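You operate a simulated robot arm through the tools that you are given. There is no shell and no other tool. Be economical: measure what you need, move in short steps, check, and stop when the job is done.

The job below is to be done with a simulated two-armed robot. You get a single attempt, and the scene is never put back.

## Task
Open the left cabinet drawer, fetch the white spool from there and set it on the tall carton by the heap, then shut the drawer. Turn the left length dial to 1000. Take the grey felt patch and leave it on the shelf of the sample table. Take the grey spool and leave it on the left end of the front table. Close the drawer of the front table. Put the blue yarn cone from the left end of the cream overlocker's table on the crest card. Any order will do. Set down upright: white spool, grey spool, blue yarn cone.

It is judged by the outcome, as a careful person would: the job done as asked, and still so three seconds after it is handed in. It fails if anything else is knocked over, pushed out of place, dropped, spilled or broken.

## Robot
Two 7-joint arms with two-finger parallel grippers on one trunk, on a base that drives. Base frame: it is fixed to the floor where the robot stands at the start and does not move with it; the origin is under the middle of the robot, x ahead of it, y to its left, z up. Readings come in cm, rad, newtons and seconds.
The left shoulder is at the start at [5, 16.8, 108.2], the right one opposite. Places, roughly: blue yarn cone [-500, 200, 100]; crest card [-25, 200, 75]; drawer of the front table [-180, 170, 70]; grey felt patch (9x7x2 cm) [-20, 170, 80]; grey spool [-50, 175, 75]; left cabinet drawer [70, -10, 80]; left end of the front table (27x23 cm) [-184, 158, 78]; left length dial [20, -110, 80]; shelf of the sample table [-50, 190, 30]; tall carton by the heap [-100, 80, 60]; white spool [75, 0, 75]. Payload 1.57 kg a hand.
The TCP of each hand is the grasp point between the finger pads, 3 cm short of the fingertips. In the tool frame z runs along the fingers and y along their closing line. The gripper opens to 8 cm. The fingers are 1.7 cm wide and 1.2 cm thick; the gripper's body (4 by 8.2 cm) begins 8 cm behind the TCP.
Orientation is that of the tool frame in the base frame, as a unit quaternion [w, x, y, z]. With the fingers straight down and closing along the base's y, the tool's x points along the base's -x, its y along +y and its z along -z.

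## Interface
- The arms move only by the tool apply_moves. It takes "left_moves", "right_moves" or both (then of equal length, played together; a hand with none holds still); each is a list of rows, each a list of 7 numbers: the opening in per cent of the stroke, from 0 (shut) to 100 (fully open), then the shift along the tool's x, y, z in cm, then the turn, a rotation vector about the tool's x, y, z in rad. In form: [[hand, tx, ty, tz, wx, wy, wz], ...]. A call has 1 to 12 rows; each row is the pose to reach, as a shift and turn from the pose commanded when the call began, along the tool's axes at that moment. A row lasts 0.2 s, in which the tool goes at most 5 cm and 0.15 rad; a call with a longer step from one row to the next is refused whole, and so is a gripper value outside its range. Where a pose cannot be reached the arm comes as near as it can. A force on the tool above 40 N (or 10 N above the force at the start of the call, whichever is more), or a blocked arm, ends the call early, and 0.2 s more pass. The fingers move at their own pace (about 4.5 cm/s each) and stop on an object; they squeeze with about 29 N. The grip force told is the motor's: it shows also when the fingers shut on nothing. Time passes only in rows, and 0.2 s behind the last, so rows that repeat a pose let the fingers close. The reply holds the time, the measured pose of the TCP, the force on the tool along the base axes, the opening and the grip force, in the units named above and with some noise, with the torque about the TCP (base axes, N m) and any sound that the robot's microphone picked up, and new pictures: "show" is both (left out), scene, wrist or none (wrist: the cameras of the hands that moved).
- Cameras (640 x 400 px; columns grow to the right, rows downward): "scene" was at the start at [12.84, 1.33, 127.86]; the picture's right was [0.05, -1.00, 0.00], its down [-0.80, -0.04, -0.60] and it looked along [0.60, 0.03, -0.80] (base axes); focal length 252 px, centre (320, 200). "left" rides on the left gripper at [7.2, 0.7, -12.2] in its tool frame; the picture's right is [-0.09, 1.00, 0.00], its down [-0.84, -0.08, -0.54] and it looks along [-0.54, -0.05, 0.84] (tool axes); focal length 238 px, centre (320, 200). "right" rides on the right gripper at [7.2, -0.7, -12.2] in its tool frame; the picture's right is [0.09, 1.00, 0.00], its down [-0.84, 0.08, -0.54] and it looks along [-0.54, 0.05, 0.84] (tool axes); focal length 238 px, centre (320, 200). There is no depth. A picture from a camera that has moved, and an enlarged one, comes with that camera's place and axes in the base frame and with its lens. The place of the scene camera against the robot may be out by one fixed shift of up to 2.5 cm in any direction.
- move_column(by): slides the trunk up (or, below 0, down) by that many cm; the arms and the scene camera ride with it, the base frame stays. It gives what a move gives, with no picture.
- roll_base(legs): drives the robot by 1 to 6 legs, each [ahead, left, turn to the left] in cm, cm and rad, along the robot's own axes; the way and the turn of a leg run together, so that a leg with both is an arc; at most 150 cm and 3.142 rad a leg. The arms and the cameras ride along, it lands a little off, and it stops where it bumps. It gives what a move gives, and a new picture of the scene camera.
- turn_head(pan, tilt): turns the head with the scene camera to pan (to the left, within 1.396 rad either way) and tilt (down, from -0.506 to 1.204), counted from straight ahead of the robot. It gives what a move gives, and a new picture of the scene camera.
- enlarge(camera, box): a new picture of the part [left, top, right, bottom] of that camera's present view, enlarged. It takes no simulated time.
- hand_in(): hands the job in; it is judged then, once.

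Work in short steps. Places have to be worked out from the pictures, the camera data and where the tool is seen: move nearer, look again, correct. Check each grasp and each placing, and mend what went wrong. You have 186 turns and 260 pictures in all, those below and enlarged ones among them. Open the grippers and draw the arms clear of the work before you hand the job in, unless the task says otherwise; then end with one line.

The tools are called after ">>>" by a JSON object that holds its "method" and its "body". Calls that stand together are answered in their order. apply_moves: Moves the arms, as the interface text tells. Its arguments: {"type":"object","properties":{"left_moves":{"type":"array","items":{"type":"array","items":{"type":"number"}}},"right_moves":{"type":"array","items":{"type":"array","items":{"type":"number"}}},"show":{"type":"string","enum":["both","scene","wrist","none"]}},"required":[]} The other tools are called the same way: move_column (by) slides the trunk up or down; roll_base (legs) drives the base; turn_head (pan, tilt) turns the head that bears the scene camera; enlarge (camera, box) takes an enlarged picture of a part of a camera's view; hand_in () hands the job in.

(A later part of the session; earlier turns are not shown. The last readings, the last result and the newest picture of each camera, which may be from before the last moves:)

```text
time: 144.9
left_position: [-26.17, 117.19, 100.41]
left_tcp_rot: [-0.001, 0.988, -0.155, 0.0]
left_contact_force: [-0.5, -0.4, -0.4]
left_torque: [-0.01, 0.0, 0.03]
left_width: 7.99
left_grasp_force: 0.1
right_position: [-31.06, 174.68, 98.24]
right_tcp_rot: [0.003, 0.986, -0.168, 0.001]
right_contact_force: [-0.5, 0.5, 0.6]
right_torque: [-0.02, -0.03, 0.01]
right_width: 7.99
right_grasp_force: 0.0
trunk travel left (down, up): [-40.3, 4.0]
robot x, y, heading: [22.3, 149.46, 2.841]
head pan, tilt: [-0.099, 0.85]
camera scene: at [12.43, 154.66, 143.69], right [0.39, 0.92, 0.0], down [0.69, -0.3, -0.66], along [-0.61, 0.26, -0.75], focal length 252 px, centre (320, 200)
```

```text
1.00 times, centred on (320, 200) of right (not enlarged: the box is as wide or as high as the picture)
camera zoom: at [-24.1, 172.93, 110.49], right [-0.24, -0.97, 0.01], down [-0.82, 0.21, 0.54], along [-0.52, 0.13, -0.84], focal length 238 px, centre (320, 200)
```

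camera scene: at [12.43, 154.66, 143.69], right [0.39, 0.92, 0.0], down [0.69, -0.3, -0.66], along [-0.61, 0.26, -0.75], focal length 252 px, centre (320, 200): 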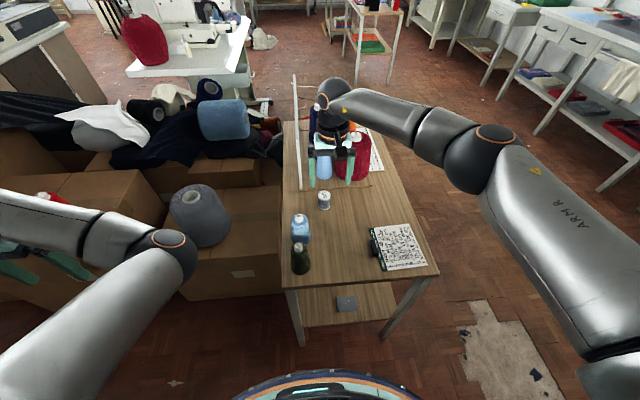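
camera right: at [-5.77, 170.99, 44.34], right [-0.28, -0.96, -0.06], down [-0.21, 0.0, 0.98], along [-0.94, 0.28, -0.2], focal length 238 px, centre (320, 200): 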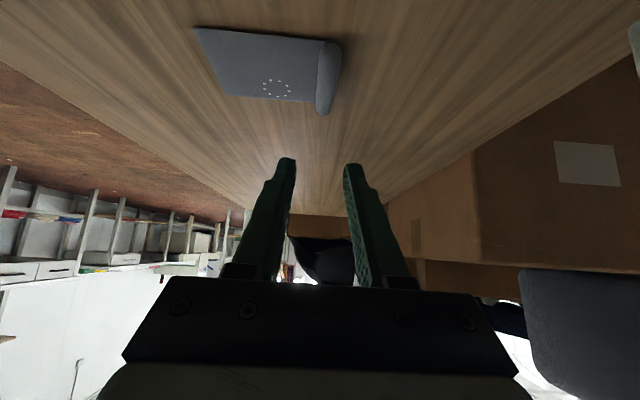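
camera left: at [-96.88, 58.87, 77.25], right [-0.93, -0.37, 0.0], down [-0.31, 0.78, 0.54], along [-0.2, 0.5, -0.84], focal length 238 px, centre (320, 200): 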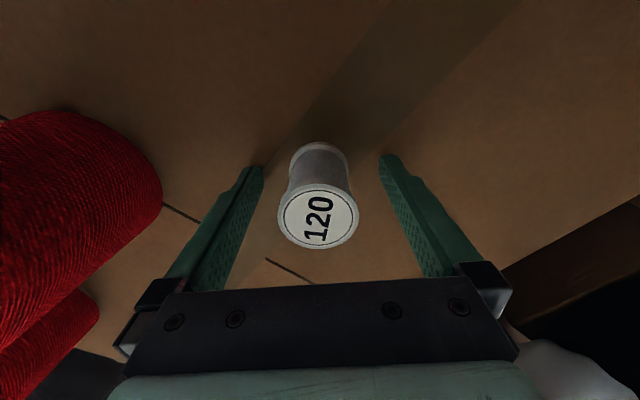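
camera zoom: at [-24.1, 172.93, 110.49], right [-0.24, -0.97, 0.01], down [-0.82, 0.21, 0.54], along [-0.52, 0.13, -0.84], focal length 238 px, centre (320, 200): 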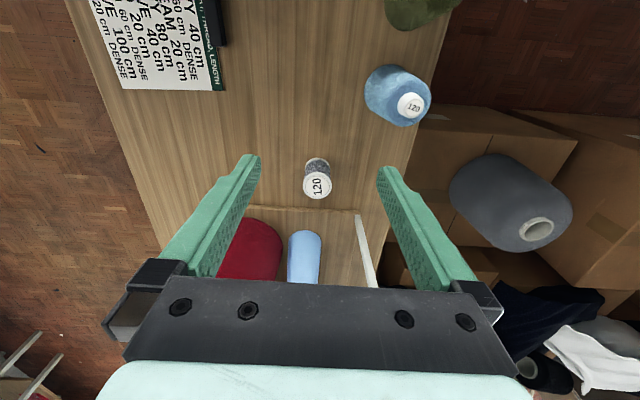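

Spool at (-40.3, 177.3). Drive 3 cm closer, then extend the arm over it at height.

>>> {"method": "roll_base", "body": {"legs": [[3.5, 0, 0]]}}

>>> {"method": "move_column", "body": {"by": -9}}

>>> {"method": "apply_moves", "body": {"right_moves": [[100, -2, 0.2, 0, 0, 0, 0], [100, -4, 0.4, 0, 0, 0, 0], [100, -6, 0.6, 0, 0, 0, 0], [100, -6, 0.6, 0, 0, 0, 0]], "show": "wrist"}}

```text
time: 145.8
left_position: [-29.68, 118.19, 100.39]
left_tcp_rot: [-0.001, 0.988, -0.156, 0.001]
left_contact_force: [0.1, 1.0, 0.5]
left_torque: [0.03, -0.03, -0.04]
left_width: 8.01
left_grasp_force: 0.1
right_position: [-34.55, 175.69, 98.09]
right_tcp_rot: [0.002, 0.986, -0.168, 0.001]
right_contact_force: [0.3, -0.1, -0.1]
right_torque: [-0.04, -0.01, 0.01]
right_width: 8.04
right_grasp_force: 0.0
trunk travel left (down, up): [-40.3, 4.0]
robot x, y, heading: [18.75, 150.22, 2.833]
head pan, tilt: [-0.099, 0.85]
camera scene: at [8.93, 155.77, 143.68], right [0.39, 0.92, 0.0], down [0.69, -0.3, -0.66], along [-0.61, 0.26, -0.75], focal length 252 px, centre (320, 200)
```

scene: 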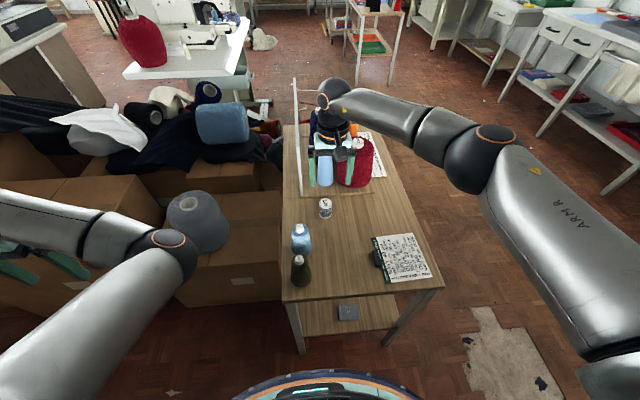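

```text
time: 147.0
left_position: [-29.54, 118.32, 91.41]
left_tcp_rot: [0.0, 0.988, -0.156, 0.001]
left_contact_force: [0.5, 0.5, 0.4]
left_torque: [0.01, 0.0, -0.03]
left_width: 8.03
left_grasp_force: 0.0
right_position: [-34.55, 175.71, 89.31]
right_tcp_rot: [0.003, 0.986, -0.167, 0.001]
right_contact_force: [0.2, 0.0, -0.3]
right_torque: [0.01, -0.02, -0.02]
right_width: 8.01
right_grasp_force: 0.1
trunk travel left (down, up): [-31.3, 13.0]
robot x, y, heading: [18.46, 150.66, 2.836]
head pan, tilt: [-0.099, 0.85]
```

```text
time: 148.0
left_position: [-29.56, 118.47, 91.45]
left_tcp_rot: [-0.001, 0.988, -0.155, 0.001]
left_contact_force: [-0.9, -0.5, 0.1]
left_torque: [0.02, 0.01, 0.01]
left_width: 7.99
left_grasp_force: 0.0
right_position: [-36.95, 176.25, 89.51]
right_tcp_rot: [0.003, 0.986, -0.168, 0.002]
right_contact_force: [0.2, 0.3, 0.2]
right_torque: [0.03, 0.0, 0.0]
right_width: 7.98
right_grasp_force: 0.0
right hand out of reach, approached as far as the arm can: row 2, 3, 4
trunk travel left (down, up): [-31.3, 13.0]
robot x, y, heading: [18.57, 150.32, 2.835]
head pan, tilt: [-0.099, 0.85]
camera right: at [-29.96, 174.43, 101.8], right [-0.24, -0.97, 0.01], down [-0.82, 0.21, 0.54], along [-0.53, 0.13, -0.84], focal length 238 px, centre (320, 200)
```

right: 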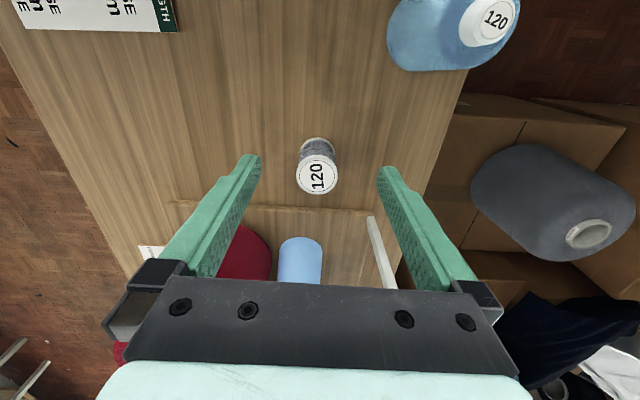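

Arm is at its reach limit; tilt the tool forward 0.25 rad to gain reach rather than crowd the table.

>>> {"method": "apply_moves", "body": {"right_moves": [[100, -0.5, 0, 0, 0, -0.125, 0], [100, -1.5, 0, 0, 0, -0.25, 0], [100, -2.5, 0, 0, 0, -0.3, 0], [100, -3.5, 0.1, 0, 0, -0.3, 0], [100, -3.5, 0.1, 0, 0, -0.3, 0]], "show": "wrist"}}

```text
time: 149.2
left_position: [-29.49, 118.23, 91.37]
left_tcp_rot: [-0.001, 0.988, -0.156, 0.001]
left_contact_force: [-0.7, -0.2, 0.0]
left_torque: [-0.02, 0.0, 0.03]
left_width: 8.01
left_grasp_force: 0.1
right_position: [-40.53, 177.12, 89.49]
right_tcp_rot: [-0.022, 0.975, -0.167, -0.147]
right_contact_force: [-0.3, -0.6, 0.1]
right_torque: [0.01, 0.04, 0.0]
right_width: 8.01
right_grasp_force: 0.1
trunk travel left (down, up): [-31.3, 13.0]
robot x, y, heading: [18.9, 150.52, 2.838]
head pan, tilt: [-0.099, 0.85]
camera right: at [-30.41, 174.26, 99.18], right [-0.25, -0.97, -0.02], down [-0.63, 0.14, 0.76], along [-0.74, 0.2, -0.64], focal length 238 px, centre (320, 200)
```

right: 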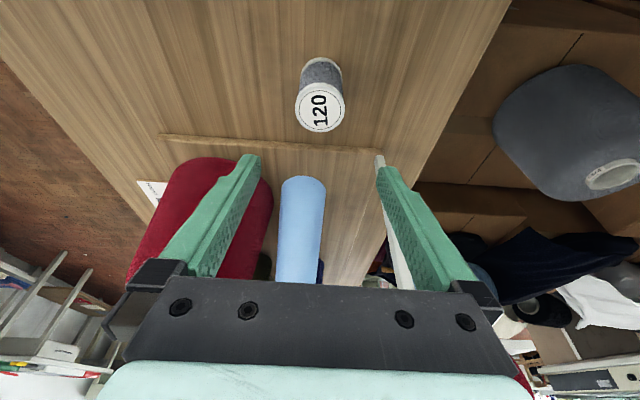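

Directly above the grey spool. Lower 10 cm by column and close.

>>> {"method": "move_column", "body": {"by": -10}}

>>> {"method": "apply_moves", "body": {"right_moves": [[0, 0, 0, 0, 0, 0, 0], [0, 0, 0, 0, 0, 0, 0], [0, 0, 0, 0, 0, 0, 0], [0, 0, 0, 0, 0, 0, 0]], "show": "wrist"}}

```text
time: 150.6
left_position: [-29.62, 118.2, 81.46]
left_tcp_rot: [-0.001, 0.988, -0.156, 0.0]
left_contact_force: [0.3, -0.5, 0.2]
left_torque: [-0.02, 0.01, -0.02]
left_width: 7.99
left_grasp_force: 0.0
right_position: [-40.5, 177.12, 79.64]
right_tcp_rot: [-0.022, 0.975, -0.166, -0.146]
right_contact_force: [0.2, -0.5, -0.1]
right_torque: [0.03, 0.01, 0.0]
right_width: 8.0
right_grasp_force: 0.0
trunk travel left (down, up): [-21.3, 23.0]
robot x, y, heading: [18.77, 150.17, 2.834]
head pan, tilt: [-0.099, 0.85]
```

```text
time: 151.6
left_position: [-29.6, 118.26, 81.4]
left_tcp_rot: [-0.001, 0.988, -0.156, 0.001]
left_contact_force: [0.6, -0.4, -0.1]
left_torque: [-0.03, 0.01, -0.03]
left_width: 7.99
left_grasp_force: 0.0
right_position: [-40.46, 177.07, 79.62]
right_tcp_rot: [-0.023, 0.975, -0.167, -0.147]
right_contact_force: [-0.4, 0.5, 1.9]
right_torque: [0.04, 0.0, -0.01]
right_width: 4.0
right_grasp_force: 27.7
trunk travel left (down, up): [-21.3, 23.0]
robot x, y, heading: [18.67, 150.43, 2.837]
head pan, tilt: [-0.099, 0.85]
camera right: at [-30.4, 174.25, 89.21], right [-0.25, -0.97, -0.02], down [-0.63, 0.14, 0.76], along [-0.74, 0.2, -0.64], focal length 238 px, centre (320, 200)
```

right: 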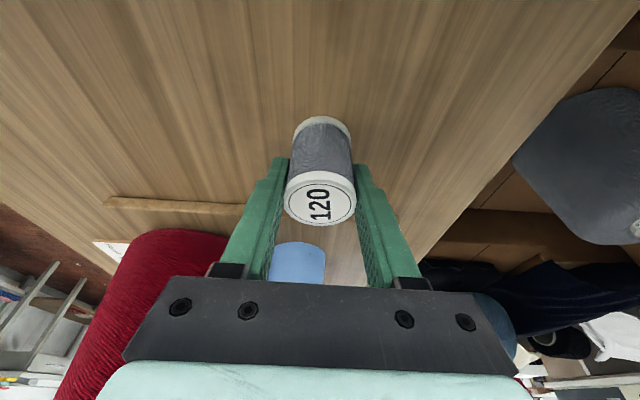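

Grey spool gripped. Raise it, back off, and look toward the front table.

>>> {"method": "move_column", "body": {"by": 22}}

>>> {"method": "roll_base", "body": {"legs": [[-35, 0, 0], [0, -80, 0]]}}

>>> {"method": "turn_head", "body": {"pan": 0.0, "tilt": 0.45}}

```text
time: 153.9
left_position: [-29.65, 118.29, 103.43]
left_tcp_rot: [-0.001, 0.988, -0.156, 0.001]
left_contact_force: [0.9, -0.2, 0.5]
left_torque: [0.01, 0.0, -0.02]
left_width: 8.01
left_grasp_force: 0.1
right_position: [-40.47, 177.03, 101.62]
right_tcp_rot: [-0.022, 0.975, -0.166, -0.147]
right_contact_force: [-0.1, -0.3, -0.9]
right_torque: [0.0, 0.0, -0.02]
right_width: 3.98
right_grasp_force: 29.4
trunk travel left (down, up): [-43.3, 1.0]
robot x, y, heading: [19.03, 150.19, 2.832]
head pan, tilt: [-0.099, 0.85]
```

```text
time: 160.2
left_position: [28.95, 186.09, 103.38]
left_tcp_rot: [-0.001, 0.987, -0.161, 0.001]
left_contact_force: [-0.1, -1.3, -0.8]
left_torque: [0.01, 0.0, -0.03]
left_width: 8.01
left_grasp_force: 0.3
right_position: [18.79, 245.14, 101.49]
right_tcp_rot: [-0.023, 0.974, -0.17, -0.146]
right_contact_force: [-0.2, -0.2, -0.2]
right_torque: [-0.02, -0.02, -0.02]
right_width: 3.98
right_grasp_force: 28.8
trunk travel left (down, up): [-43.3, 1.0]
robot x, y, heading: [77.29, 217.95, 2.826]
head pan, tilt: [-0.099, 0.85]
camera scene: at [68.04, 223.23, 146.7], right [0.4, 0.91, 0.0], down [0.69, -0.3, -0.66], along [-0.6, 0.27, -0.75], focal length 252 px, centre (320, 200)
```

scene: 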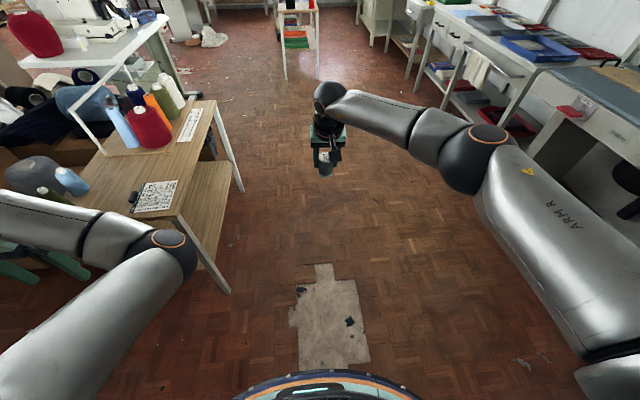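

```text
time: 161.0
left_position: [28.95, 186.24, 103.35]
left_tcp_rot: [0.0, 0.987, -0.161, 0.001]
left_contact_force: [-0.4, -0.2, 0.3]
left_torque: [0.04, 0.02, 0.03]
left_width: 8.01
left_grasp_force: 0.1
right_position: [18.77, 245.09, 101.57]
right_tcp_rot: [-0.023, 0.974, -0.171, -0.146]
right_contact_force: [-0.6, -0.2, -0.6]
right_torque: [-0.01, 0.02, -0.01]
right_width: 3.96
right_grasp_force: 28.9
trunk travel left (down, up): [-43.3, 1.0]
robot x, y, heading: [77.76, 217.74, 2.822]
head pan, tilt: [0.0, 0.45]
camera scene: at [66.45, 222.9, 150.14], right [0.31, 0.95, 0.0], down [0.41, -0.14, -0.9], along [-0.86, 0.28, -0.44], focal length 252 px, centre (320, 200)
```

scene: 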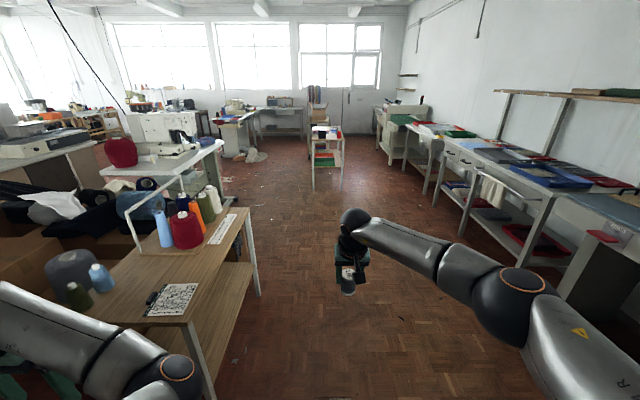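

Open aisle ahead. Drive along it, offset right, then look left at the sewing (front) table.

>>> {"method": "roll_base", "body": {"legs": [[0, -20, 0], [150, 0, 0], [40, 0, 0]]}}

>>> {"method": "turn_head", "body": {"pan": 0.9, "tilt": 0.5}}

```text
time: 171.7
left_position: [-143.66, 263.15, 103.4]
left_tcp_rot: [-0.001, 0.987, -0.158, 0.0]
left_contact_force: [0.7, -0.4, 1.4]
left_torque: [-0.02, -0.02, -0.01]
left_width: 8.0
left_grasp_force: 0.0
right_position: [-154.33, 322.15, 101.47]
right_tcp_rot: [-0.023, 0.975, -0.168, -0.146]
right_contact_force: [-0.9, 0.1, -0.4]
right_torque: [0.01, -0.02, 0.04]
right_width: 3.96
right_grasp_force: 28.9
trunk travel left (down, up): [-43.3, 1.0]
robot x, y, heading: [-95.37, 295.07, 2.833]
head pan, tilt: [0.0, 0.45]
camera scene: at [-106.52, 300.19, 150.14], right [0.31, 0.95, 0.0], down [0.41, -0.13, -0.9], along [-0.86, 0.27, -0.44], focal length 252 px, centre (320, 200)
```

scene: 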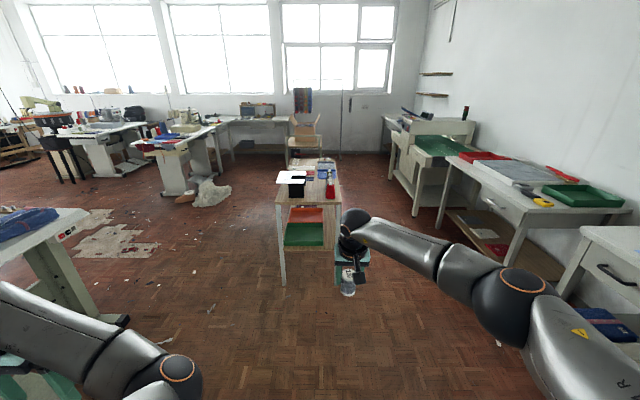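

```text
time: 172.9
left_position: [-143.65, 263.09, 103.41]
left_tcp_rot: [0.0, 0.988, -0.157, 0.001]
left_contact_force: [0.6, -1.1, 0.1]
left_torque: [0.02, -0.01, -0.03]
left_width: 7.99
left_grasp_force: 0.0
right_position: [-154.36, 322.02, 101.53]
right_tcp_rot: [-0.022, 0.975, -0.168, -0.147]
right_contact_force: [0.9, 0.8, -0.5]
right_torque: [0.01, -0.04, 0.0]
right_width: 3.92
right_grasp_force: 29.1
trunk travel left (down, up): [-43.3, 1.0]
robot x, y, heading: [-95.35, 295.48, 2.828]
head pan, tilt: [0.901, 0.499]
camera scene: at [-105.28, 292.31, 149.7], right [-0.56, 0.83, 0.0], down [0.4, 0.27, -0.88], along [-0.73, -0.49, -0.48], focal length 252 px, centre (320, 200)
```

scene: 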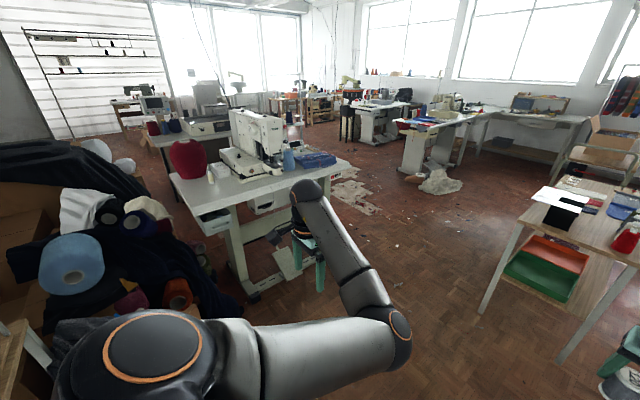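

>>> {"method": "enlarge", "body": {"camera": "scene", "box": [140, 90, 380, 300]}}

```text
1.90 times, centred on (260, 195) of scene
camera zoom: at [-105.28, 292.31, 149.7], right [-0.56, 0.83, 0.0], down [0.4, 0.27, -0.88], along [-0.73, -0.49, -0.48], focal length 480 px, centre (434, 210)
```

zoom: 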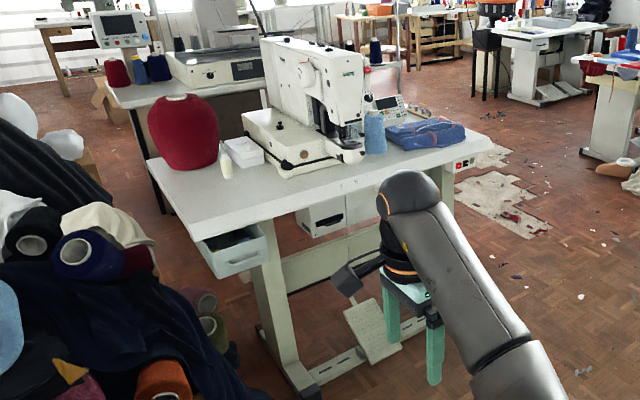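

The open drawer and free left end of the front (sewing) table are visible. Turn to face its front, strafe along, then approach carefully.

>>> {"method": "roll_base", "body": {"legs": [[0, 0, 1.597], [0, -85, 0], [40, 0, 0]]}}

>>> {"method": "turn_head", "body": {"pan": 0.35, "tilt": 0.7}}

```text
time: 183.4
left_position: [-155.82, 233.35, 103.44]
left_tcp_rot: [-0.001, 0.802, 0.597, 0.0]
left_contact_force: [1.0, -0.4, -0.1]
left_torque: [0.03, 0.0, -0.01]
left_width: 7.98
left_grasp_force: 0.0
right_position: [-214.6, 221.07, 101.54]
right_tcp_rot: [0.089, 0.8, 0.581, -0.119]
right_contact_force: [-0.4, -0.3, 0.2]
right_torque: [0.0, 0.01, 0.01]
right_width: 3.91
right_grasp_force: 29.0
trunk travel left (down, up): [-43.3, 1.0]
robot x, y, heading: [-189.27, 280.98, -1.856]
head pan, tilt: [0.901, 0.499]
camera scene: at [-183.63, 270.51, 149.69], right [-0.82, -0.58, 0.0], down [-0.28, 0.39, -0.88], along [0.51, -0.72, -0.48], focal length 252 px, centre (320, 200)
```

scene: 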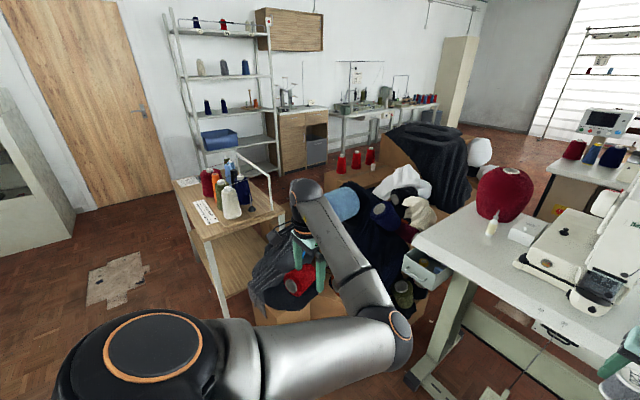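

```text
time: 184.4
left_position: [-155.91, 233.45, 103.37]
left_tcp_rot: [-0.001, 0.802, 0.598, 0.0]
left_contact_force: [-0.9, -0.3, 0.8]
left_torque: [-0.03, 0.0, 0.0]
left_width: 8.01
left_grasp_force: 0.1
right_position: [-214.55, 221.18, 101.54]
right_tcp_rot: [0.089, 0.8, 0.581, -0.118]
right_contact_force: [-0.4, 0.1, -0.6]
right_torque: [0.02, -0.02, 0.0]
right_width: 3.94
right_grasp_force: 29.0
trunk travel left (down, up): [-43.3, 1.0]
robot x, y, heading: [-189.42, 280.53, -1.852]
head pan, tilt: [0.351, 0.7]
camera scene: at [-188.3, 269.51, 147.93], right [-1.0, -0.07, 0.0], down [-0.04, 0.64, -0.77], along [0.05, -0.76, -0.64], focal length 252 px, centre (320, 200)
```

scene: 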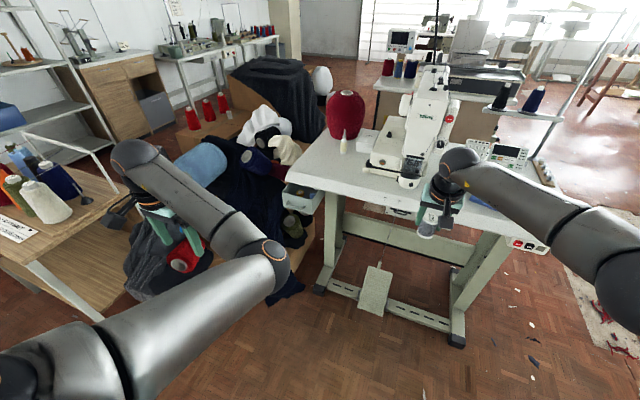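

Good view: free left end around (-180, 160), drawer open, heap to its left. Bring the right hand (with spool) back and leftward first, then drive in.

>>> {"method": "apply_moves", "body": {"right_moves": [[0, 2, 2, -0.6, 0, 0, 0], [0, 4, 5, -1.2, 0, 0, 0], [0, 6, 8.5, -1.8, 0, 0, 0], [0, 8, 12, -2.4, 0, 0, 0], [0, 8.6, 16, -2.6, 0, 0, 0], [0, 8.6, 20, -2.6, 0, 0, 0], [0, 8.6, 20, -2.6, 0, 0, 0]], "show": "none"}}

>>> {"method": "roll_base", "body": {"legs": [[0, 22, 0], [33, 0, 0]]}}

>>> {"method": "turn_head", "body": {"pan": 0.3, "tilt": 0.95}}

>>> {"method": "enlarge", "body": {"camera": "right", "box": [0, 0, 640, 400]}}

```text
time: 186.0
left_position: [-155.91, 233.46, 103.4]
left_tcp_rot: [-0.001, 0.802, 0.598, -0.001]
left_contact_force: [-0.7, 0.1, 0.6]
left_torque: [-0.03, -0.01, -0.02]
left_width: 8.01
left_grasp_force: 0.0
right_position: [-193.62, 223.85, 101.58]
right_tcp_rot: [0.089, 0.801, 0.581, -0.119]
right_contact_force: [0.1, -0.3, -0.5]
right_torque: [-0.01, -0.01, 0.01]
right_width: 3.92
right_grasp_force: 29.0
right hand out of reach, approached as far as the arm can: row 6, 7
trunk travel left (down, up): [-43.3, 1.0]
robot x, y, heading: [-188.95, 281.14, -1.858]
head pan, tilt: [0.351, 0.7]
```

```text
time: 189.5
left_position: [-143.84, 195.67, 103.4]
left_tcp_rot: [-0.001, 0.802, 0.597, 0.0]
left_contact_force: [0.1, -0.6, 0.8]
left_torque: [0.0, 0.03, -0.03]
left_width: 7.99
left_grasp_force: 0.0
right_position: [-181.74, 186.27, 101.52]
right_tcp_rot: [0.09, 0.801, 0.58, -0.119]
right_contact_force: [0.4, 0.0, -0.2]
right_torque: [0.01, -0.01, -0.02]
right_width: 3.9
right_grasp_force: 29.3
trunk travel left (down, up): [-43.3, 1.0]
robot x, y, heading: [-177.28, 243.17, -1.853]
head pan, tilt: [0.351, 0.7]
camera scene: at [-176.2, 231.91, 147.92], right [-1.0, -0.06, 0.0], down [-0.04, 0.64, -0.76], along [0.05, -0.76, -0.64], focal length 252 px, centre (320, 200)
```

scene: 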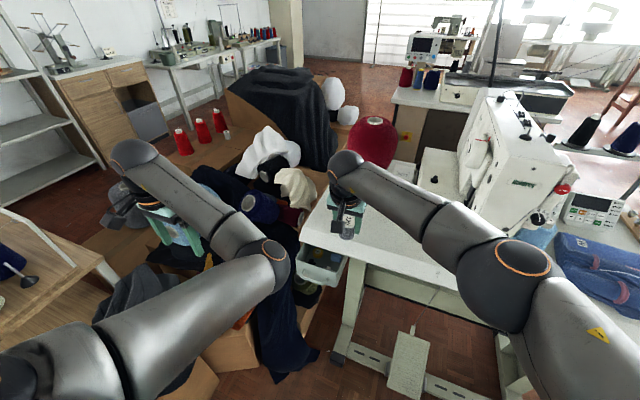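

```text
time: 190.2
left_position: [-143.78, 195.73, 103.36]
left_tcp_rot: [0.0, 0.802, 0.598, 0.0]
left_contact_force: [-0.2, -0.5, 0.1]
left_torque: [-0.02, -0.03, -0.01]
left_width: 8.02
left_grasp_force: 0.0
right_position: [-181.64, 186.23, 101.63]
right_tcp_rot: [0.089, 0.801, 0.58, -0.118]
right_contact_force: [1.1, -0.6, 0.5]
right_torque: [0.0, 0.0, 0.02]
right_width: 3.9
right_grasp_force: 28.9
trunk travel left (down, up): [-43.3, 1.0]
robot x, y, heading: [-176.81, 243.27, -1.86]
head pan, tilt: [0.3, 0.949]
camera scene: at [-176.63, 233.18, 145.95], right [-1.0, -0.01, 0.0], down [-0.01, 0.81, -0.58], along [0.01, -0.58, -0.81], focal length 252 px, centre (320, 200)
```

scene: 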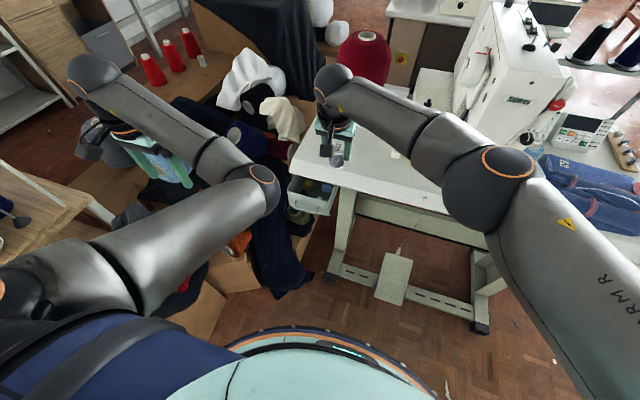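

```text
1.00 times, centred on (320, 200) of right (not enlarged: the box is as wide or as high as the picture)
camera zoom: at [-179.09, 196.33, 111.21], right [0.97, -0.23, -0.02], down [-0.13, -0.63, 0.76], along [-0.19, -0.74, -0.65], focal length 238 px, centre (320, 200)
```

zoom: 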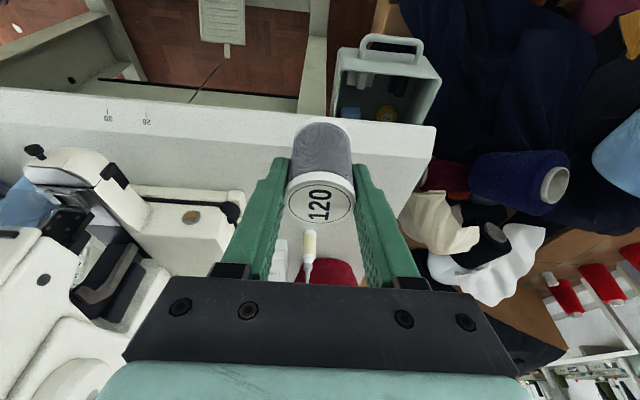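

Plan: move base 20 forward, 6 left, and raise the left hand so it stays clear of the heap when the column lowers.

>>> {"method": "apply_moves", "body": {"left_moves": [[60, 0, 0, -4, 0, 0, 0], [20, 0, 0, -8, 0, 0, 0], [0, 0, 0, -12, 0, 0, 0], [0, 0, 0, -16, 0, 0, 0], [0, 0, 0, -20, 0, 0, 0]], "show": "none"}}

>>> {"method": "roll_base", "body": {"legs": [[0, 6, 0], [19, 0, 0]]}}

>>> {"method": "enlarge", "body": {"camera": "right", "box": [0, 0, 640, 400]}}

>>> {"method": "enlarge", "body": {"camera": "left", "box": [0, 0, 640, 400]}}

```text
time: 191.4
left_position: [-143.85, 195.63, 123.27]
left_tcp_rot: [-0.001, 0.803, 0.596, 0.0]
left_contact_force: [-0.2, 0.6, -0.2]
left_torque: [-0.05, 0.03, -0.02]
left_width: 0.0
left_grasp_force: 12.1
right_position: [-181.57, 186.34, 101.66]
right_tcp_rot: [0.089, 0.801, 0.58, -0.119]
right_contact_force: [-1.0, 0.0, 0.0]
right_torque: [0.02, -0.02, 0.01]
right_width: 3.87
right_grasp_force: 29.2
trunk travel left (down, up): [-43.3, 1.0]
robot x, y, heading: [-177.11, 243.34, -1.858]
head pan, tilt: [0.3, 0.949]
```

```text
time: 193.5
left_position: [-143.54, 175.87, 123.12]
left_tcp_rot: [-0.002, 0.802, 0.597, 0.0]
left_contact_force: [0.0, -0.8, -0.8]
left_torque: [-0.02, 0.02, -0.02]
left_width: 0.0
left_grasp_force: 21.4
right_position: [-181.36, 166.7, 101.53]
right_tcp_rot: [0.089, 0.801, 0.58, -0.119]
right_contact_force: [0.2, 0.1, -1.0]
right_torque: [0.02, -0.01, 0.0]
right_width: 3.89
right_grasp_force: 29.4
trunk travel left (down, up): [-43.3, 1.0]
robot x, y, heading: [-176.57, 223.69, -1.855]
head pan, tilt: [0.3, 0.949]
camera scene: at [-176.26, 213.56, 145.94], right [-1.0, -0.01, 0.0], down [-0.01, 0.81, -0.58], along [0.01, -0.58, -0.81], focal length 252 px, centre (320, 200)
```

scene: 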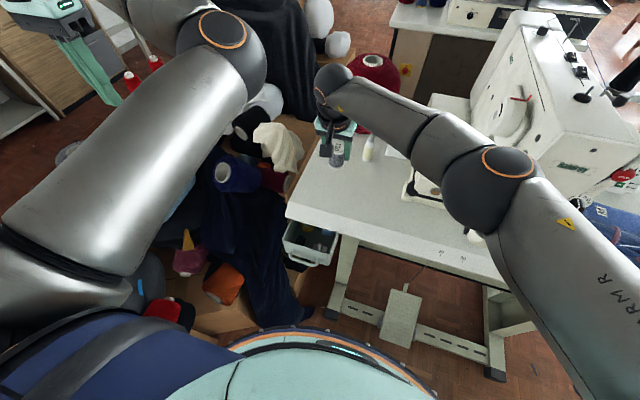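

```text
1.00 times, centred on (320, 200) of right (not enlarged: the box is as wide or as high as the picture)
camera zoom: at [-178.76, 176.74, 111.18], right [0.97, -0.23, -0.02], down [-0.13, -0.63, 0.76], along [-0.19, -0.74, -0.65], focal length 238 px, centre (320, 200)
```

zoom: 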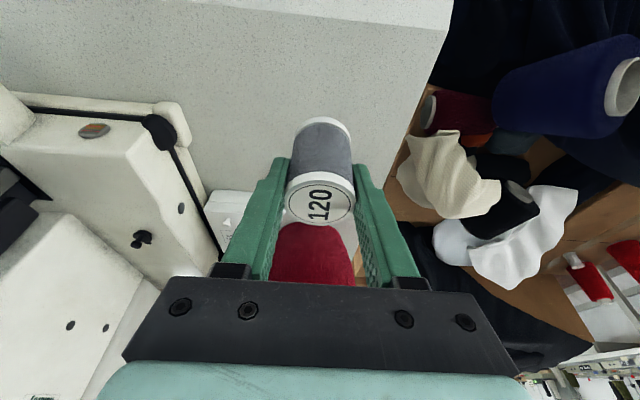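

```text
1.00 times, centred on (320, 200) of left (not enlarged: the box is as wide or as high as the picture)
camera zoom: at [-140.73, 182.58, 135.26], right [0.93, -0.38, 0.0], down [-0.32, -0.78, 0.54], along [-0.2, -0.5, -0.84], focal length 238 px, centre (320, 200)
```

zoom: 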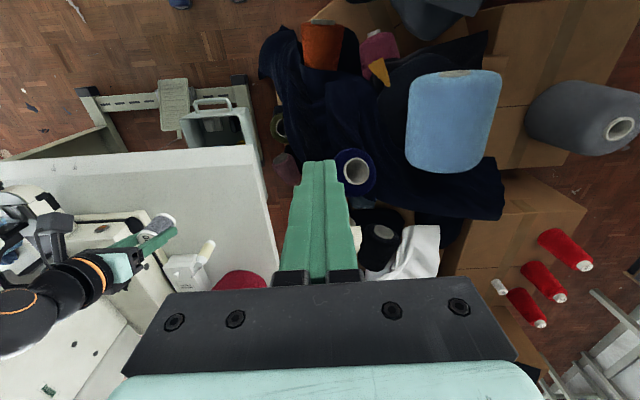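

Spool hovers above the free left end. Nudge 3.5 cm further, then lower the column to just above the table.

>>> {"method": "roll_base", "body": {"legs": [[3.5, 1, 0]]}}

>>> {"method": "move_column", "body": {"by": -15}}

>>> {"method": "enlarge", "body": {"camera": "right", "box": [0, 0, 640, 400]}}

```text
time: 194.4
left_position: [-144.09, 174.14, 123.22]
left_tcp_rot: [-0.001, 0.804, 0.595, -0.001]
left_contact_force: [-1.1, 0.4, 0.9]
left_torque: [-0.02, -0.01, -0.01]
left_width: 0.0
left_grasp_force: 21.1
right_position: [-181.85, 164.95, 101.66]
right_tcp_rot: [0.089, 0.802, 0.579, -0.118]
right_contact_force: [-0.3, 0.1, 0.1]
right_torque: [-0.01, 0.02, -0.03]
right_width: 3.9
right_grasp_force: 29.2
trunk travel left (down, up): [-43.3, 1.0]
robot x, y, heading: [-176.87, 221.48, -1.855]
head pan, tilt: [0.3, 0.949]
stopped in leg 1: the robot was blocked; the commanded pose is now the measured one
camera scene: at [-176.78, 211.81, 145.95], right [-1.0, -0.01, 0.0], down [-0.01, 0.81, -0.58], along [0.01, -0.58, -0.81], focal length 252 px, centre (320, 200)
```

scene: 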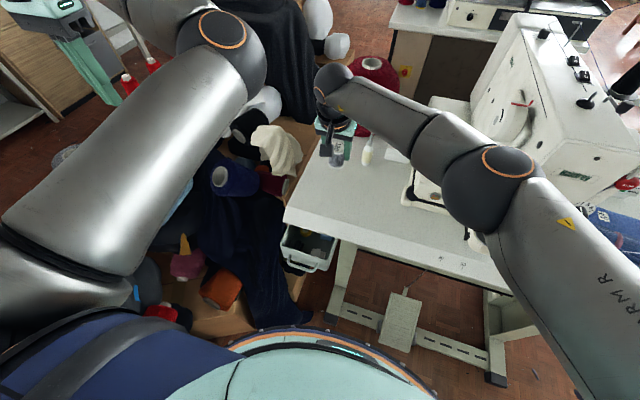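

```text
time: 196.2
left_position: [-143.93, 174.05, 108.19]
left_tcp_rot: [0.0, 0.803, 0.596, -0.001]
left_contact_force: [0.2, 0.0, 0.1]
left_torque: [-0.02, -0.04, 0.03]
left_width: 0.01
left_grasp_force: 21.7
right_position: [-181.66, 164.86, 86.66]
right_tcp_rot: [0.089, 0.801, 0.58, -0.118]
right_contact_force: [-0.8, -1.0, 0.0]
right_torque: [0.0, 0.0, 0.0]
right_width: 3.89
right_grasp_force: 28.9
trunk travel left (down, up): [-28.3, 16.0]
robot x, y, heading: [-177.02, 221.77, -1.859]
head pan, tilt: [0.3, 0.949]
```

```text
1.00 times, centred on (320, 200) of right (not enlarged: the box is as wide or as high as the picture)
camera zoom: at [-179.22, 174.92, 96.26], right [0.97, -0.23, -0.02], down [-0.13, -0.63, 0.76], along [-0.19, -0.74, -0.65], focal length 238 px, centre (320, 200)
```

zoom: 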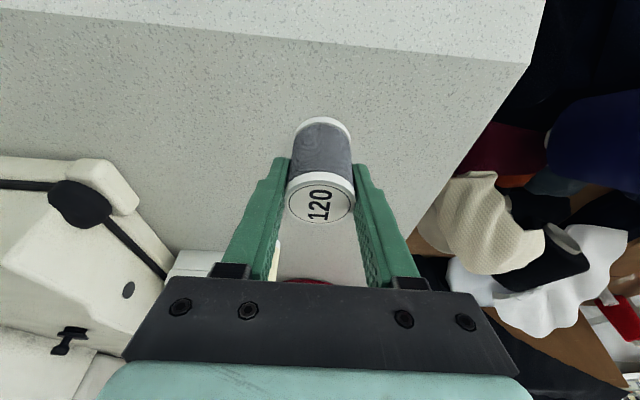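

Still above the table. Lower with small arm steps toward the expected height.

>>> {"method": "apply_moves", "body": {"right_moves": [[0, 0.23, 0, 0.76, 0, 0, 0], [0, 0.47, 0, 1.53, 0, 0, 0], [0, 0.7, 0, 2.3, 0, 0, 0], [0, 0.88, 0, 2.87, 0, 0, 0]], "show": "wrist"}}

```text
time: 197.2
left_position: [-143.96, 174.1, 108.11]
left_tcp_rot: [0.0, 0.803, 0.596, -0.001]
left_contact_force: [0.3, 0.1, 0.1]
left_torque: [0.01, -0.01, -0.02]
left_width: 0.01
left_grasp_force: 21.2
right_position: [-181.82, 164.98, 83.62]
right_tcp_rot: [0.092, 0.801, 0.58, -0.119]
right_contact_force: [0.5, 0.8, 0.3]
right_torque: [0.0, -0.04, -0.02]
right_width: 3.85
right_grasp_force: 29.2
trunk travel left (down, up): [-28.3, 16.0]
robot x, y, heading: [-177.47, 221.83, -1.862]
head pan, tilt: [0.3, 0.949]
camera right: at [-179.32, 175.11, 93.2], right [0.97, -0.23, -0.02], down [-0.13, -0.63, 0.77], along [-0.19, -0.74, -0.64], focal length 238 px, centre (320, 200)
```

right: 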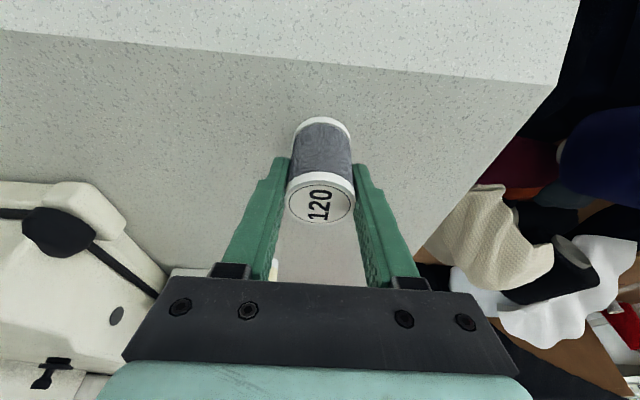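

>>> {"method": "apply_moves", "body": {"right_moves": [[0, 0.18, 0, 0.57, 0, 0, 0], [0, 0.35, 0, 1.15, 0, 0, 0], [0, 0.52, 0, 1.7, 0, 0, 0], [0, 0.7, 0, 2.3, 0, 0, 0]], "show": "wrist"}}

```text
time: 198.1
left_position: [-144.0, 174.08, 108.31]
left_tcp_rot: [0.0, 0.803, 0.596, -0.002]
left_contact_force: [0.6, -0.6, -0.6]
left_torque: [0.02, -0.03, 0.02]
left_width: 0.0
left_grasp_force: 21.3
right_position: [-182.14, 164.77, 82.58]
right_tcp_rot: [0.097, 0.798, 0.582, -0.123]
right_contact_force: [0.0, 5.7, 16.9]
right_torque: [0.31, 0.29, -0.08]
right_width: 3.91
right_grasp_force: 28.9
right hand out of reach, approached as far as the arm can: row 2, 3, 4
trunk travel left (down, up): [-28.3, 16.0]
robot x, y, heading: [-177.19, 221.88, -1.861]
head pan, tilt: [0.3, 0.949]
stopped in row 4 (right hand): the force on the tool passed its limit (the readings are from after the stop); the commanded pose is now the measured one
camera right: at [-179.76, 175.1, 92.03], right [0.98, -0.22, -0.01], down [-0.13, -0.62, 0.77], along [-0.18, -0.75, -0.63], focal length 238 px, centre (320, 200)
```

right: 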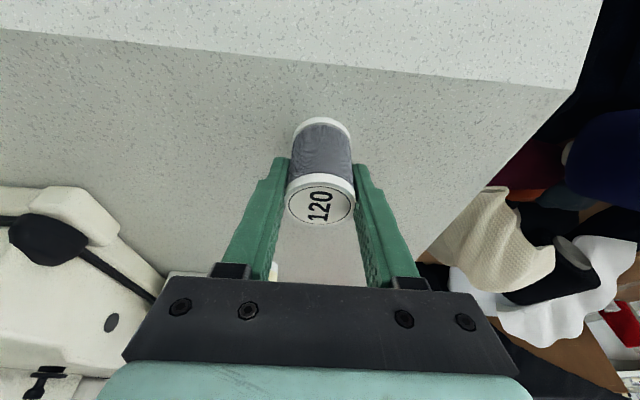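

Contact at the expected height (table 78). Ease pressure and release.

>>> {"method": "apply_moves", "body": {"right_moves": [[0, -0.05, 0, -0.15, 0, 0, 0], [20, -0.05, 0, -0.15, 0, 0, 0], [60, -0.05, 0, -0.15, 0, 0, 0], [90, -0.05, 0, -0.15, 0, 0, 0], [100, -0.05, 0, -0.15, 0, 0, 0], [100, -0.05, 0, -0.15, 0, 0, 0], [100, -0.05, 0, -0.15, 0, 0, 0]], "show": "wrist"}}

```text
time: 199.7
left_position: [-144.06, 174.22, 108.31]
left_tcp_rot: [0.0, 0.803, 0.595, 0.0]
left_contact_force: [0.4, -1.6, 0.0]
left_torque: [-0.01, 0.0, 0.0]
left_width: 0.0
left_grasp_force: 21.2
right_position: [-182.31, 164.87, 82.48]
right_tcp_rot: [0.095, 0.798, 0.582, -0.121]
right_contact_force: [-0.4, 0.5, -0.5]
right_torque: [0.03, -0.01, 0.0]
right_width: 8.01
right_grasp_force: 0.1
trunk travel left (down, up): [-28.3, 16.0]
robot x, y, heading: [-177.03, 221.73, -1.858]
head pan, tilt: [0.3, 0.949]
camera right: at [-179.83, 175.01, 91.88], right [0.98, -0.22, -0.02], down [-0.13, -0.62, 0.77], along [-0.18, -0.75, -0.64], focal length 238 px, centre (320, 200)
```

right: 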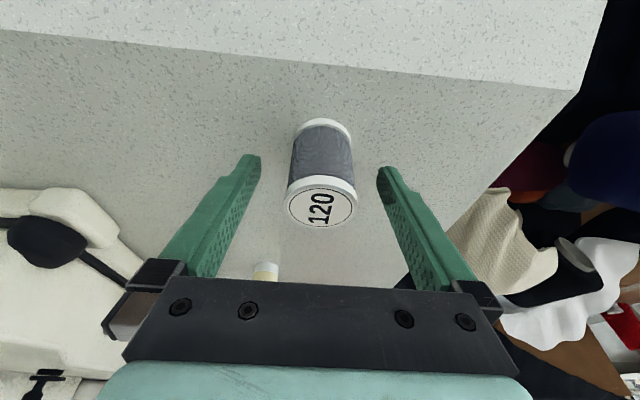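

Spool stands upright. Raise straight up with the column and check.

>>> {"method": "move_column", "body": {"by": 15}}

>>> {"method": "enlarge", "body": {"camera": "right", "box": [0, 0, 640, 400]}}

```text
time: 201.5
left_position: [-144.02, 174.17, 123.21]
left_tcp_rot: [0.0, 0.804, 0.595, 0.0]
left_contact_force: [-0.1, 0.7, -0.8]
left_torque: [-0.01, -0.03, -0.02]
left_width: 0.0
left_grasp_force: 21.3
right_position: [-182.25, 164.86, 97.43]
right_tcp_rot: [0.095, 0.799, 0.581, -0.121]
right_contact_force: [-0.5, 0.1, -0.5]
right_torque: [0.0, -0.05, 0.0]
right_width: 8.0
right_grasp_force: 0.0
trunk travel left (down, up): [-43.3, 1.0]
robot x, y, heading: [-176.85, 222.04, -1.859]
head pan, tilt: [0.3, 0.949]
```

```text
1.00 times, centred on (320, 200) of right (not enlarged: the box is as wide or as high as the picture)
camera zoom: at [-179.83, 175.0, 106.87], right [0.98, -0.22, -0.02], down [-0.13, -0.62, 0.77], along [-0.18, -0.75, -0.64], focal length 238 px, centre (320, 200)
```

zoom: 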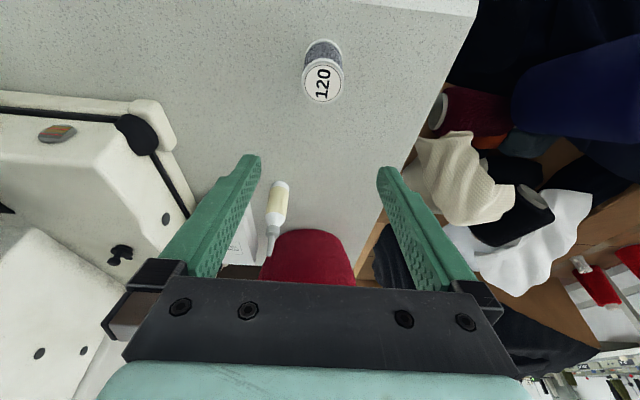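

Grey spool done. Back off to bring the drawer into view for pushing.

>>> {"method": "roll_base", "body": {"legs": [[-24, 0, 0], [0, 8, 0]]}}

>>> {"method": "apply_moves", "body": {"right_moves": [[0, 0, 0, 0, 0, -0.14, 0], [0, 0, 0, 0, 0, -0.28, 0], [0, 0, 0, 0, 0, -0.42, 0], [0, 0, 0, 0, 0, -0.5, 0]], "show": "wrist"}}

>>> {"method": "enlarge", "body": {"camera": "scene", "box": [220, 100, 420, 225]}}

```text
time: 203.9
left_position: [-129.44, 194.88, 123.21]
left_tcp_rot: [-0.001, 0.804, 0.595, -0.001]
left_contact_force: [-0.3, 0.3, 0.4]
left_torque: [0.02, 0.06, 0.02]
left_width: 0.02
left_grasp_force: 21.2
right_position: [-167.85, 185.38, 97.43]
right_tcp_rot: [0.095, 0.799, 0.581, -0.121]
right_contact_force: [0.3, 0.8, -0.1]
right_torque: [-0.02, 0.01, 0.01]
right_width: 8.01
right_grasp_force: 0.1
trunk travel left (down, up): [-43.3, 1.0]
robot x, y, heading: [-162.69, 242.61, -1.855]
head pan, tilt: [0.3, 0.949]
camera scene: at [-162.15, 232.41, 145.95], right [-1.0, -0.01, 0.0], down [-0.01, 0.81, -0.58], along [0.01, -0.58, -0.81], focal length 252 px, centre (320, 200)
```

scene: 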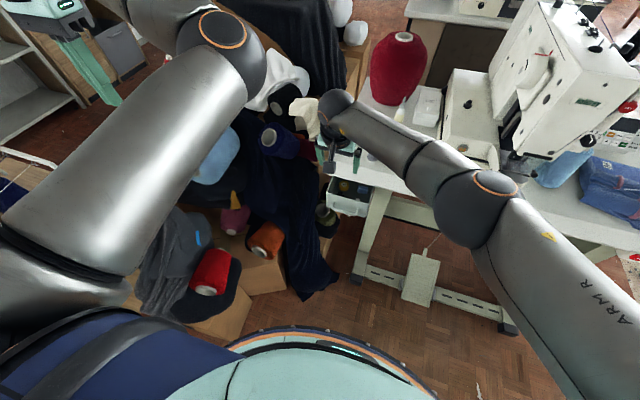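

```text
time: 204.9
left_position: [-129.6, 194.77, 123.21]
left_tcp_rot: [0.0, 0.803, 0.596, -0.001]
left_contact_force: [0.7, -1.0, 0.2]
left_torque: [-0.02, 0.01, -0.05]
left_width: 0.0
left_grasp_force: 21.5
right_position: [-167.91, 185.54, 97.46]
right_tcp_rot: [0.237, 0.744, 0.539, -0.316]
right_contact_force: [0.5, -0.3, 0.4]
right_torque: [-0.02, 0.02, 0.01]
right_width: 0.0
right_grasp_force: 4.2
trunk travel left (down, up): [-43.3, 1.0]
robot x, y, heading: [-162.45, 242.54, -1.86]
head pan, tilt: [0.3, 0.949]
camera right: at [-164.34, 198.79, 100.65], right [0.97, -0.25, -0.05], down [0.01, -0.19, 0.98], along [-0.25, -0.95, -0.19], focal length 238 px, centre (320, 200)
```

right: 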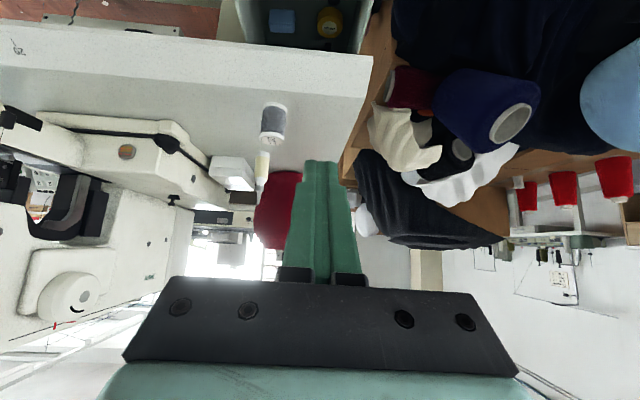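

```text
3.20 times, centred on (320, 162) of scene
camera zoom: at [-162.22, 232.45, 145.95], right [-1.0, -0.01, 0.0], down [-0.01, 0.81, -0.58], along [0.01, -0.58, -0.81], focal length 807 px, centre (320, 320)
```

zoom: 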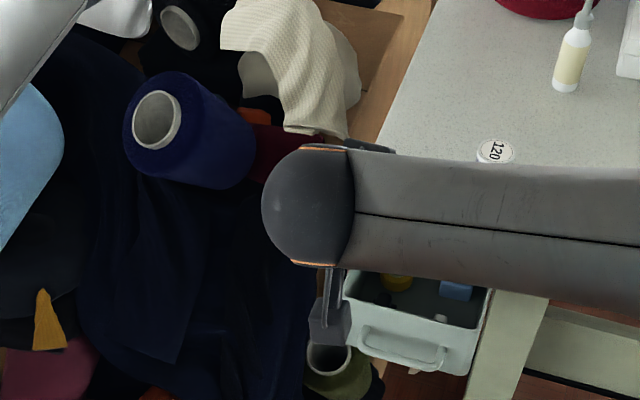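

The drawer front is near (-171.5, 180), about 7 cm open. Back 6 cm, 2 cm right, and lower the closed right hand in front of it.

>>> {"method": "roll_base", "body": {"legs": [[-7, -2.5, 0]]}}

>>> {"method": "move_column", "body": {"by": -27}}

>>> {"method": "enlarge", "body": {"camera": "right", "box": [0, 0, 640, 400]}}

>>> {"method": "enlarge", "body": {"camera": "scene", "box": [220, 100, 420, 225]}}

```text
time: 205.9
left_position: [-129.96, 202.23, 123.22]
left_tcp_rot: [-0.001, 0.804, 0.595, -0.001]
left_contact_force: [-0.8, -0.2, 0.9]
left_torque: [-0.03, -0.02, 0.02]
left_width: 0.0
left_grasp_force: 21.5
right_position: [-168.23, 192.97, 97.49]
right_tcp_rot: [0.236, 0.745, 0.539, -0.315]
right_contact_force: [-1.2, 0.1, -0.1]
right_torque: [-0.01, -0.01, 0.0]
right_width: 0.0
right_grasp_force: 21.3
trunk travel left (down, up): [-43.3, 1.0]
robot x, y, heading: [-163.21, 249.96, -1.857]
head pan, tilt: [0.3, 0.949]
camera scene: at [-162.63, 239.92, 145.96], right [-1.0, -0.01, 0.0], down [-0.01, 0.81, -0.58], along [0.01, -0.58, -0.81], focal length 252 px, centre (320, 200)
```

scene: 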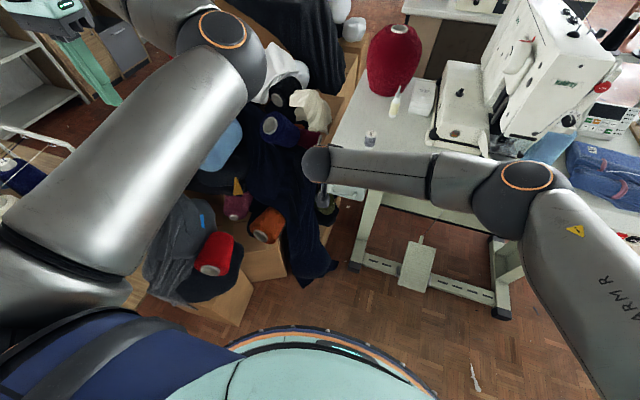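

```text
time: 208.7
left_position: [-130.01, 202.1, 96.24]
left_tcp_rot: [-0.001, 0.803, 0.596, 0.0]
left_contact_force: [0.1, -0.1, 0.5]
left_torque: [0.02, -0.03, -0.03]
left_width: 0.0
left_grasp_force: 21.4
right_position: [-168.38, 192.95, 70.47]
right_tcp_rot: [0.235, 0.745, 0.539, -0.315]
right_contact_force: [-0.8, -0.4, 0.3]
right_torque: [0.02, 0.01, -0.02]
right_width: 0.02
right_grasp_force: 21.1
trunk travel left (down, up): [-16.3, 28.0]
robot x, y, heading: [-162.93, 249.49, -1.866]
head pan, tilt: [0.3, 0.949]
```

```text
1.00 times, centred on (320, 200) of right (not enlarged: the box is as wide or as high as the picture)
camera zoom: at [-164.73, 206.16, 73.67], right [0.97, -0.25, -0.05], down [0.01, -0.2, 0.98], along [-0.25, -0.95, -0.19], focal length 238 px, centre (320, 200)
```

zoom: 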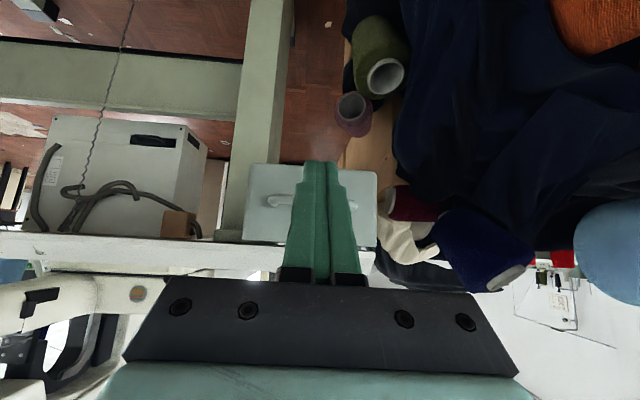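

```text
3.20 times, centred on (320, 162) of scene
camera zoom: at [-162.63, 239.83, 118.95], right [-1.0, -0.01, 0.0], down [-0.01, 0.81, -0.58], along [0.01, -0.58, -0.81], focal length 807 px, centre (320, 320)
```

zoom: 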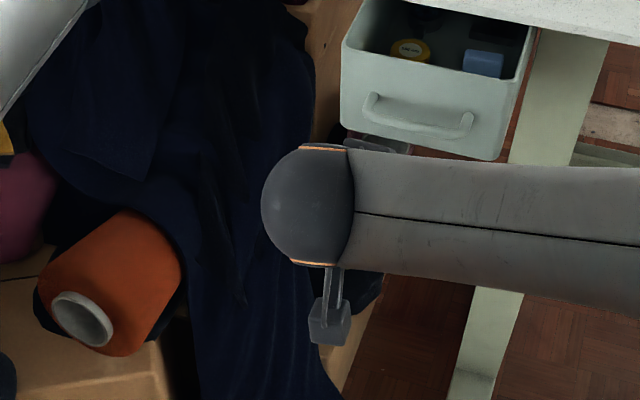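

The closed fingers line up with the drawer's centre. Drive forward to make contact and push.

>>> {"method": "roll_base", "body": {"legs": [[17, 0, 0]]}}

>>> {"method": "enlarge", "body": {"camera": "right", "box": [0, 0, 640, 400]}}

```text
time: 210.2
left_position: [-134.51, 186.12, 96.11]
left_tcp_rot: [-0.001, 0.803, 0.596, 0.0]
left_contact_force: [0.4, 0.1, -0.8]
left_torque: [-0.02, 0.0, -0.01]
left_width: 0.0
left_grasp_force: 21.1
right_position: [-172.93, 176.82, 70.41]
right_tcp_rot: [0.236, 0.744, 0.541, -0.314]
right_contact_force: [0.4, -0.6, 0.6]
right_torque: [0.03, 0.03, 0.01]
right_width: 0.01
right_grasp_force: 21.2
trunk travel left (down, up): [-16.3, 28.0]
robot x, y, heading: [-167.76, 233.56, -1.855]
head pan, tilt: [0.3, 0.949]
camera scene: at [-167.37, 223.71, 118.95], right [-1.0, -0.01, 0.0], down [-0.01, 0.81, -0.58], along [0.01, -0.58, -0.81], focal length 252 px, centre (320, 200)
```

scene: 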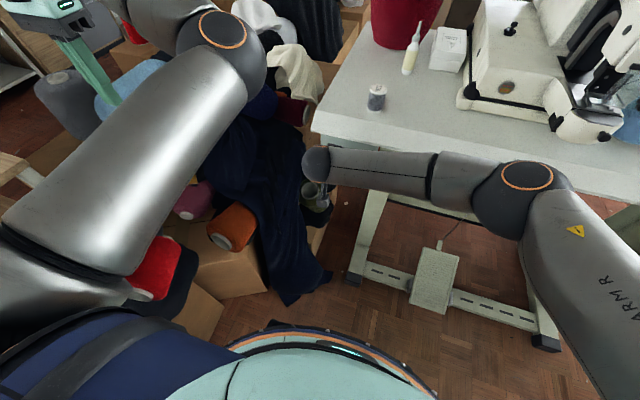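

```text
1.00 times, centred on (320, 200) of right (not enlarged: the box is as wide or as high as the picture)
camera zoom: at [-169.38, 190.05, 73.66], right [0.97, -0.24, -0.05], down [0.01, -0.2, 0.98], along [-0.25, -0.95, -0.19], focal length 238 px, centre (320, 200)
```

zoom: 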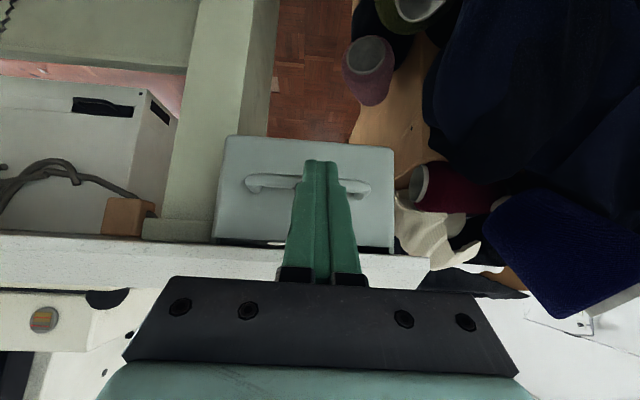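

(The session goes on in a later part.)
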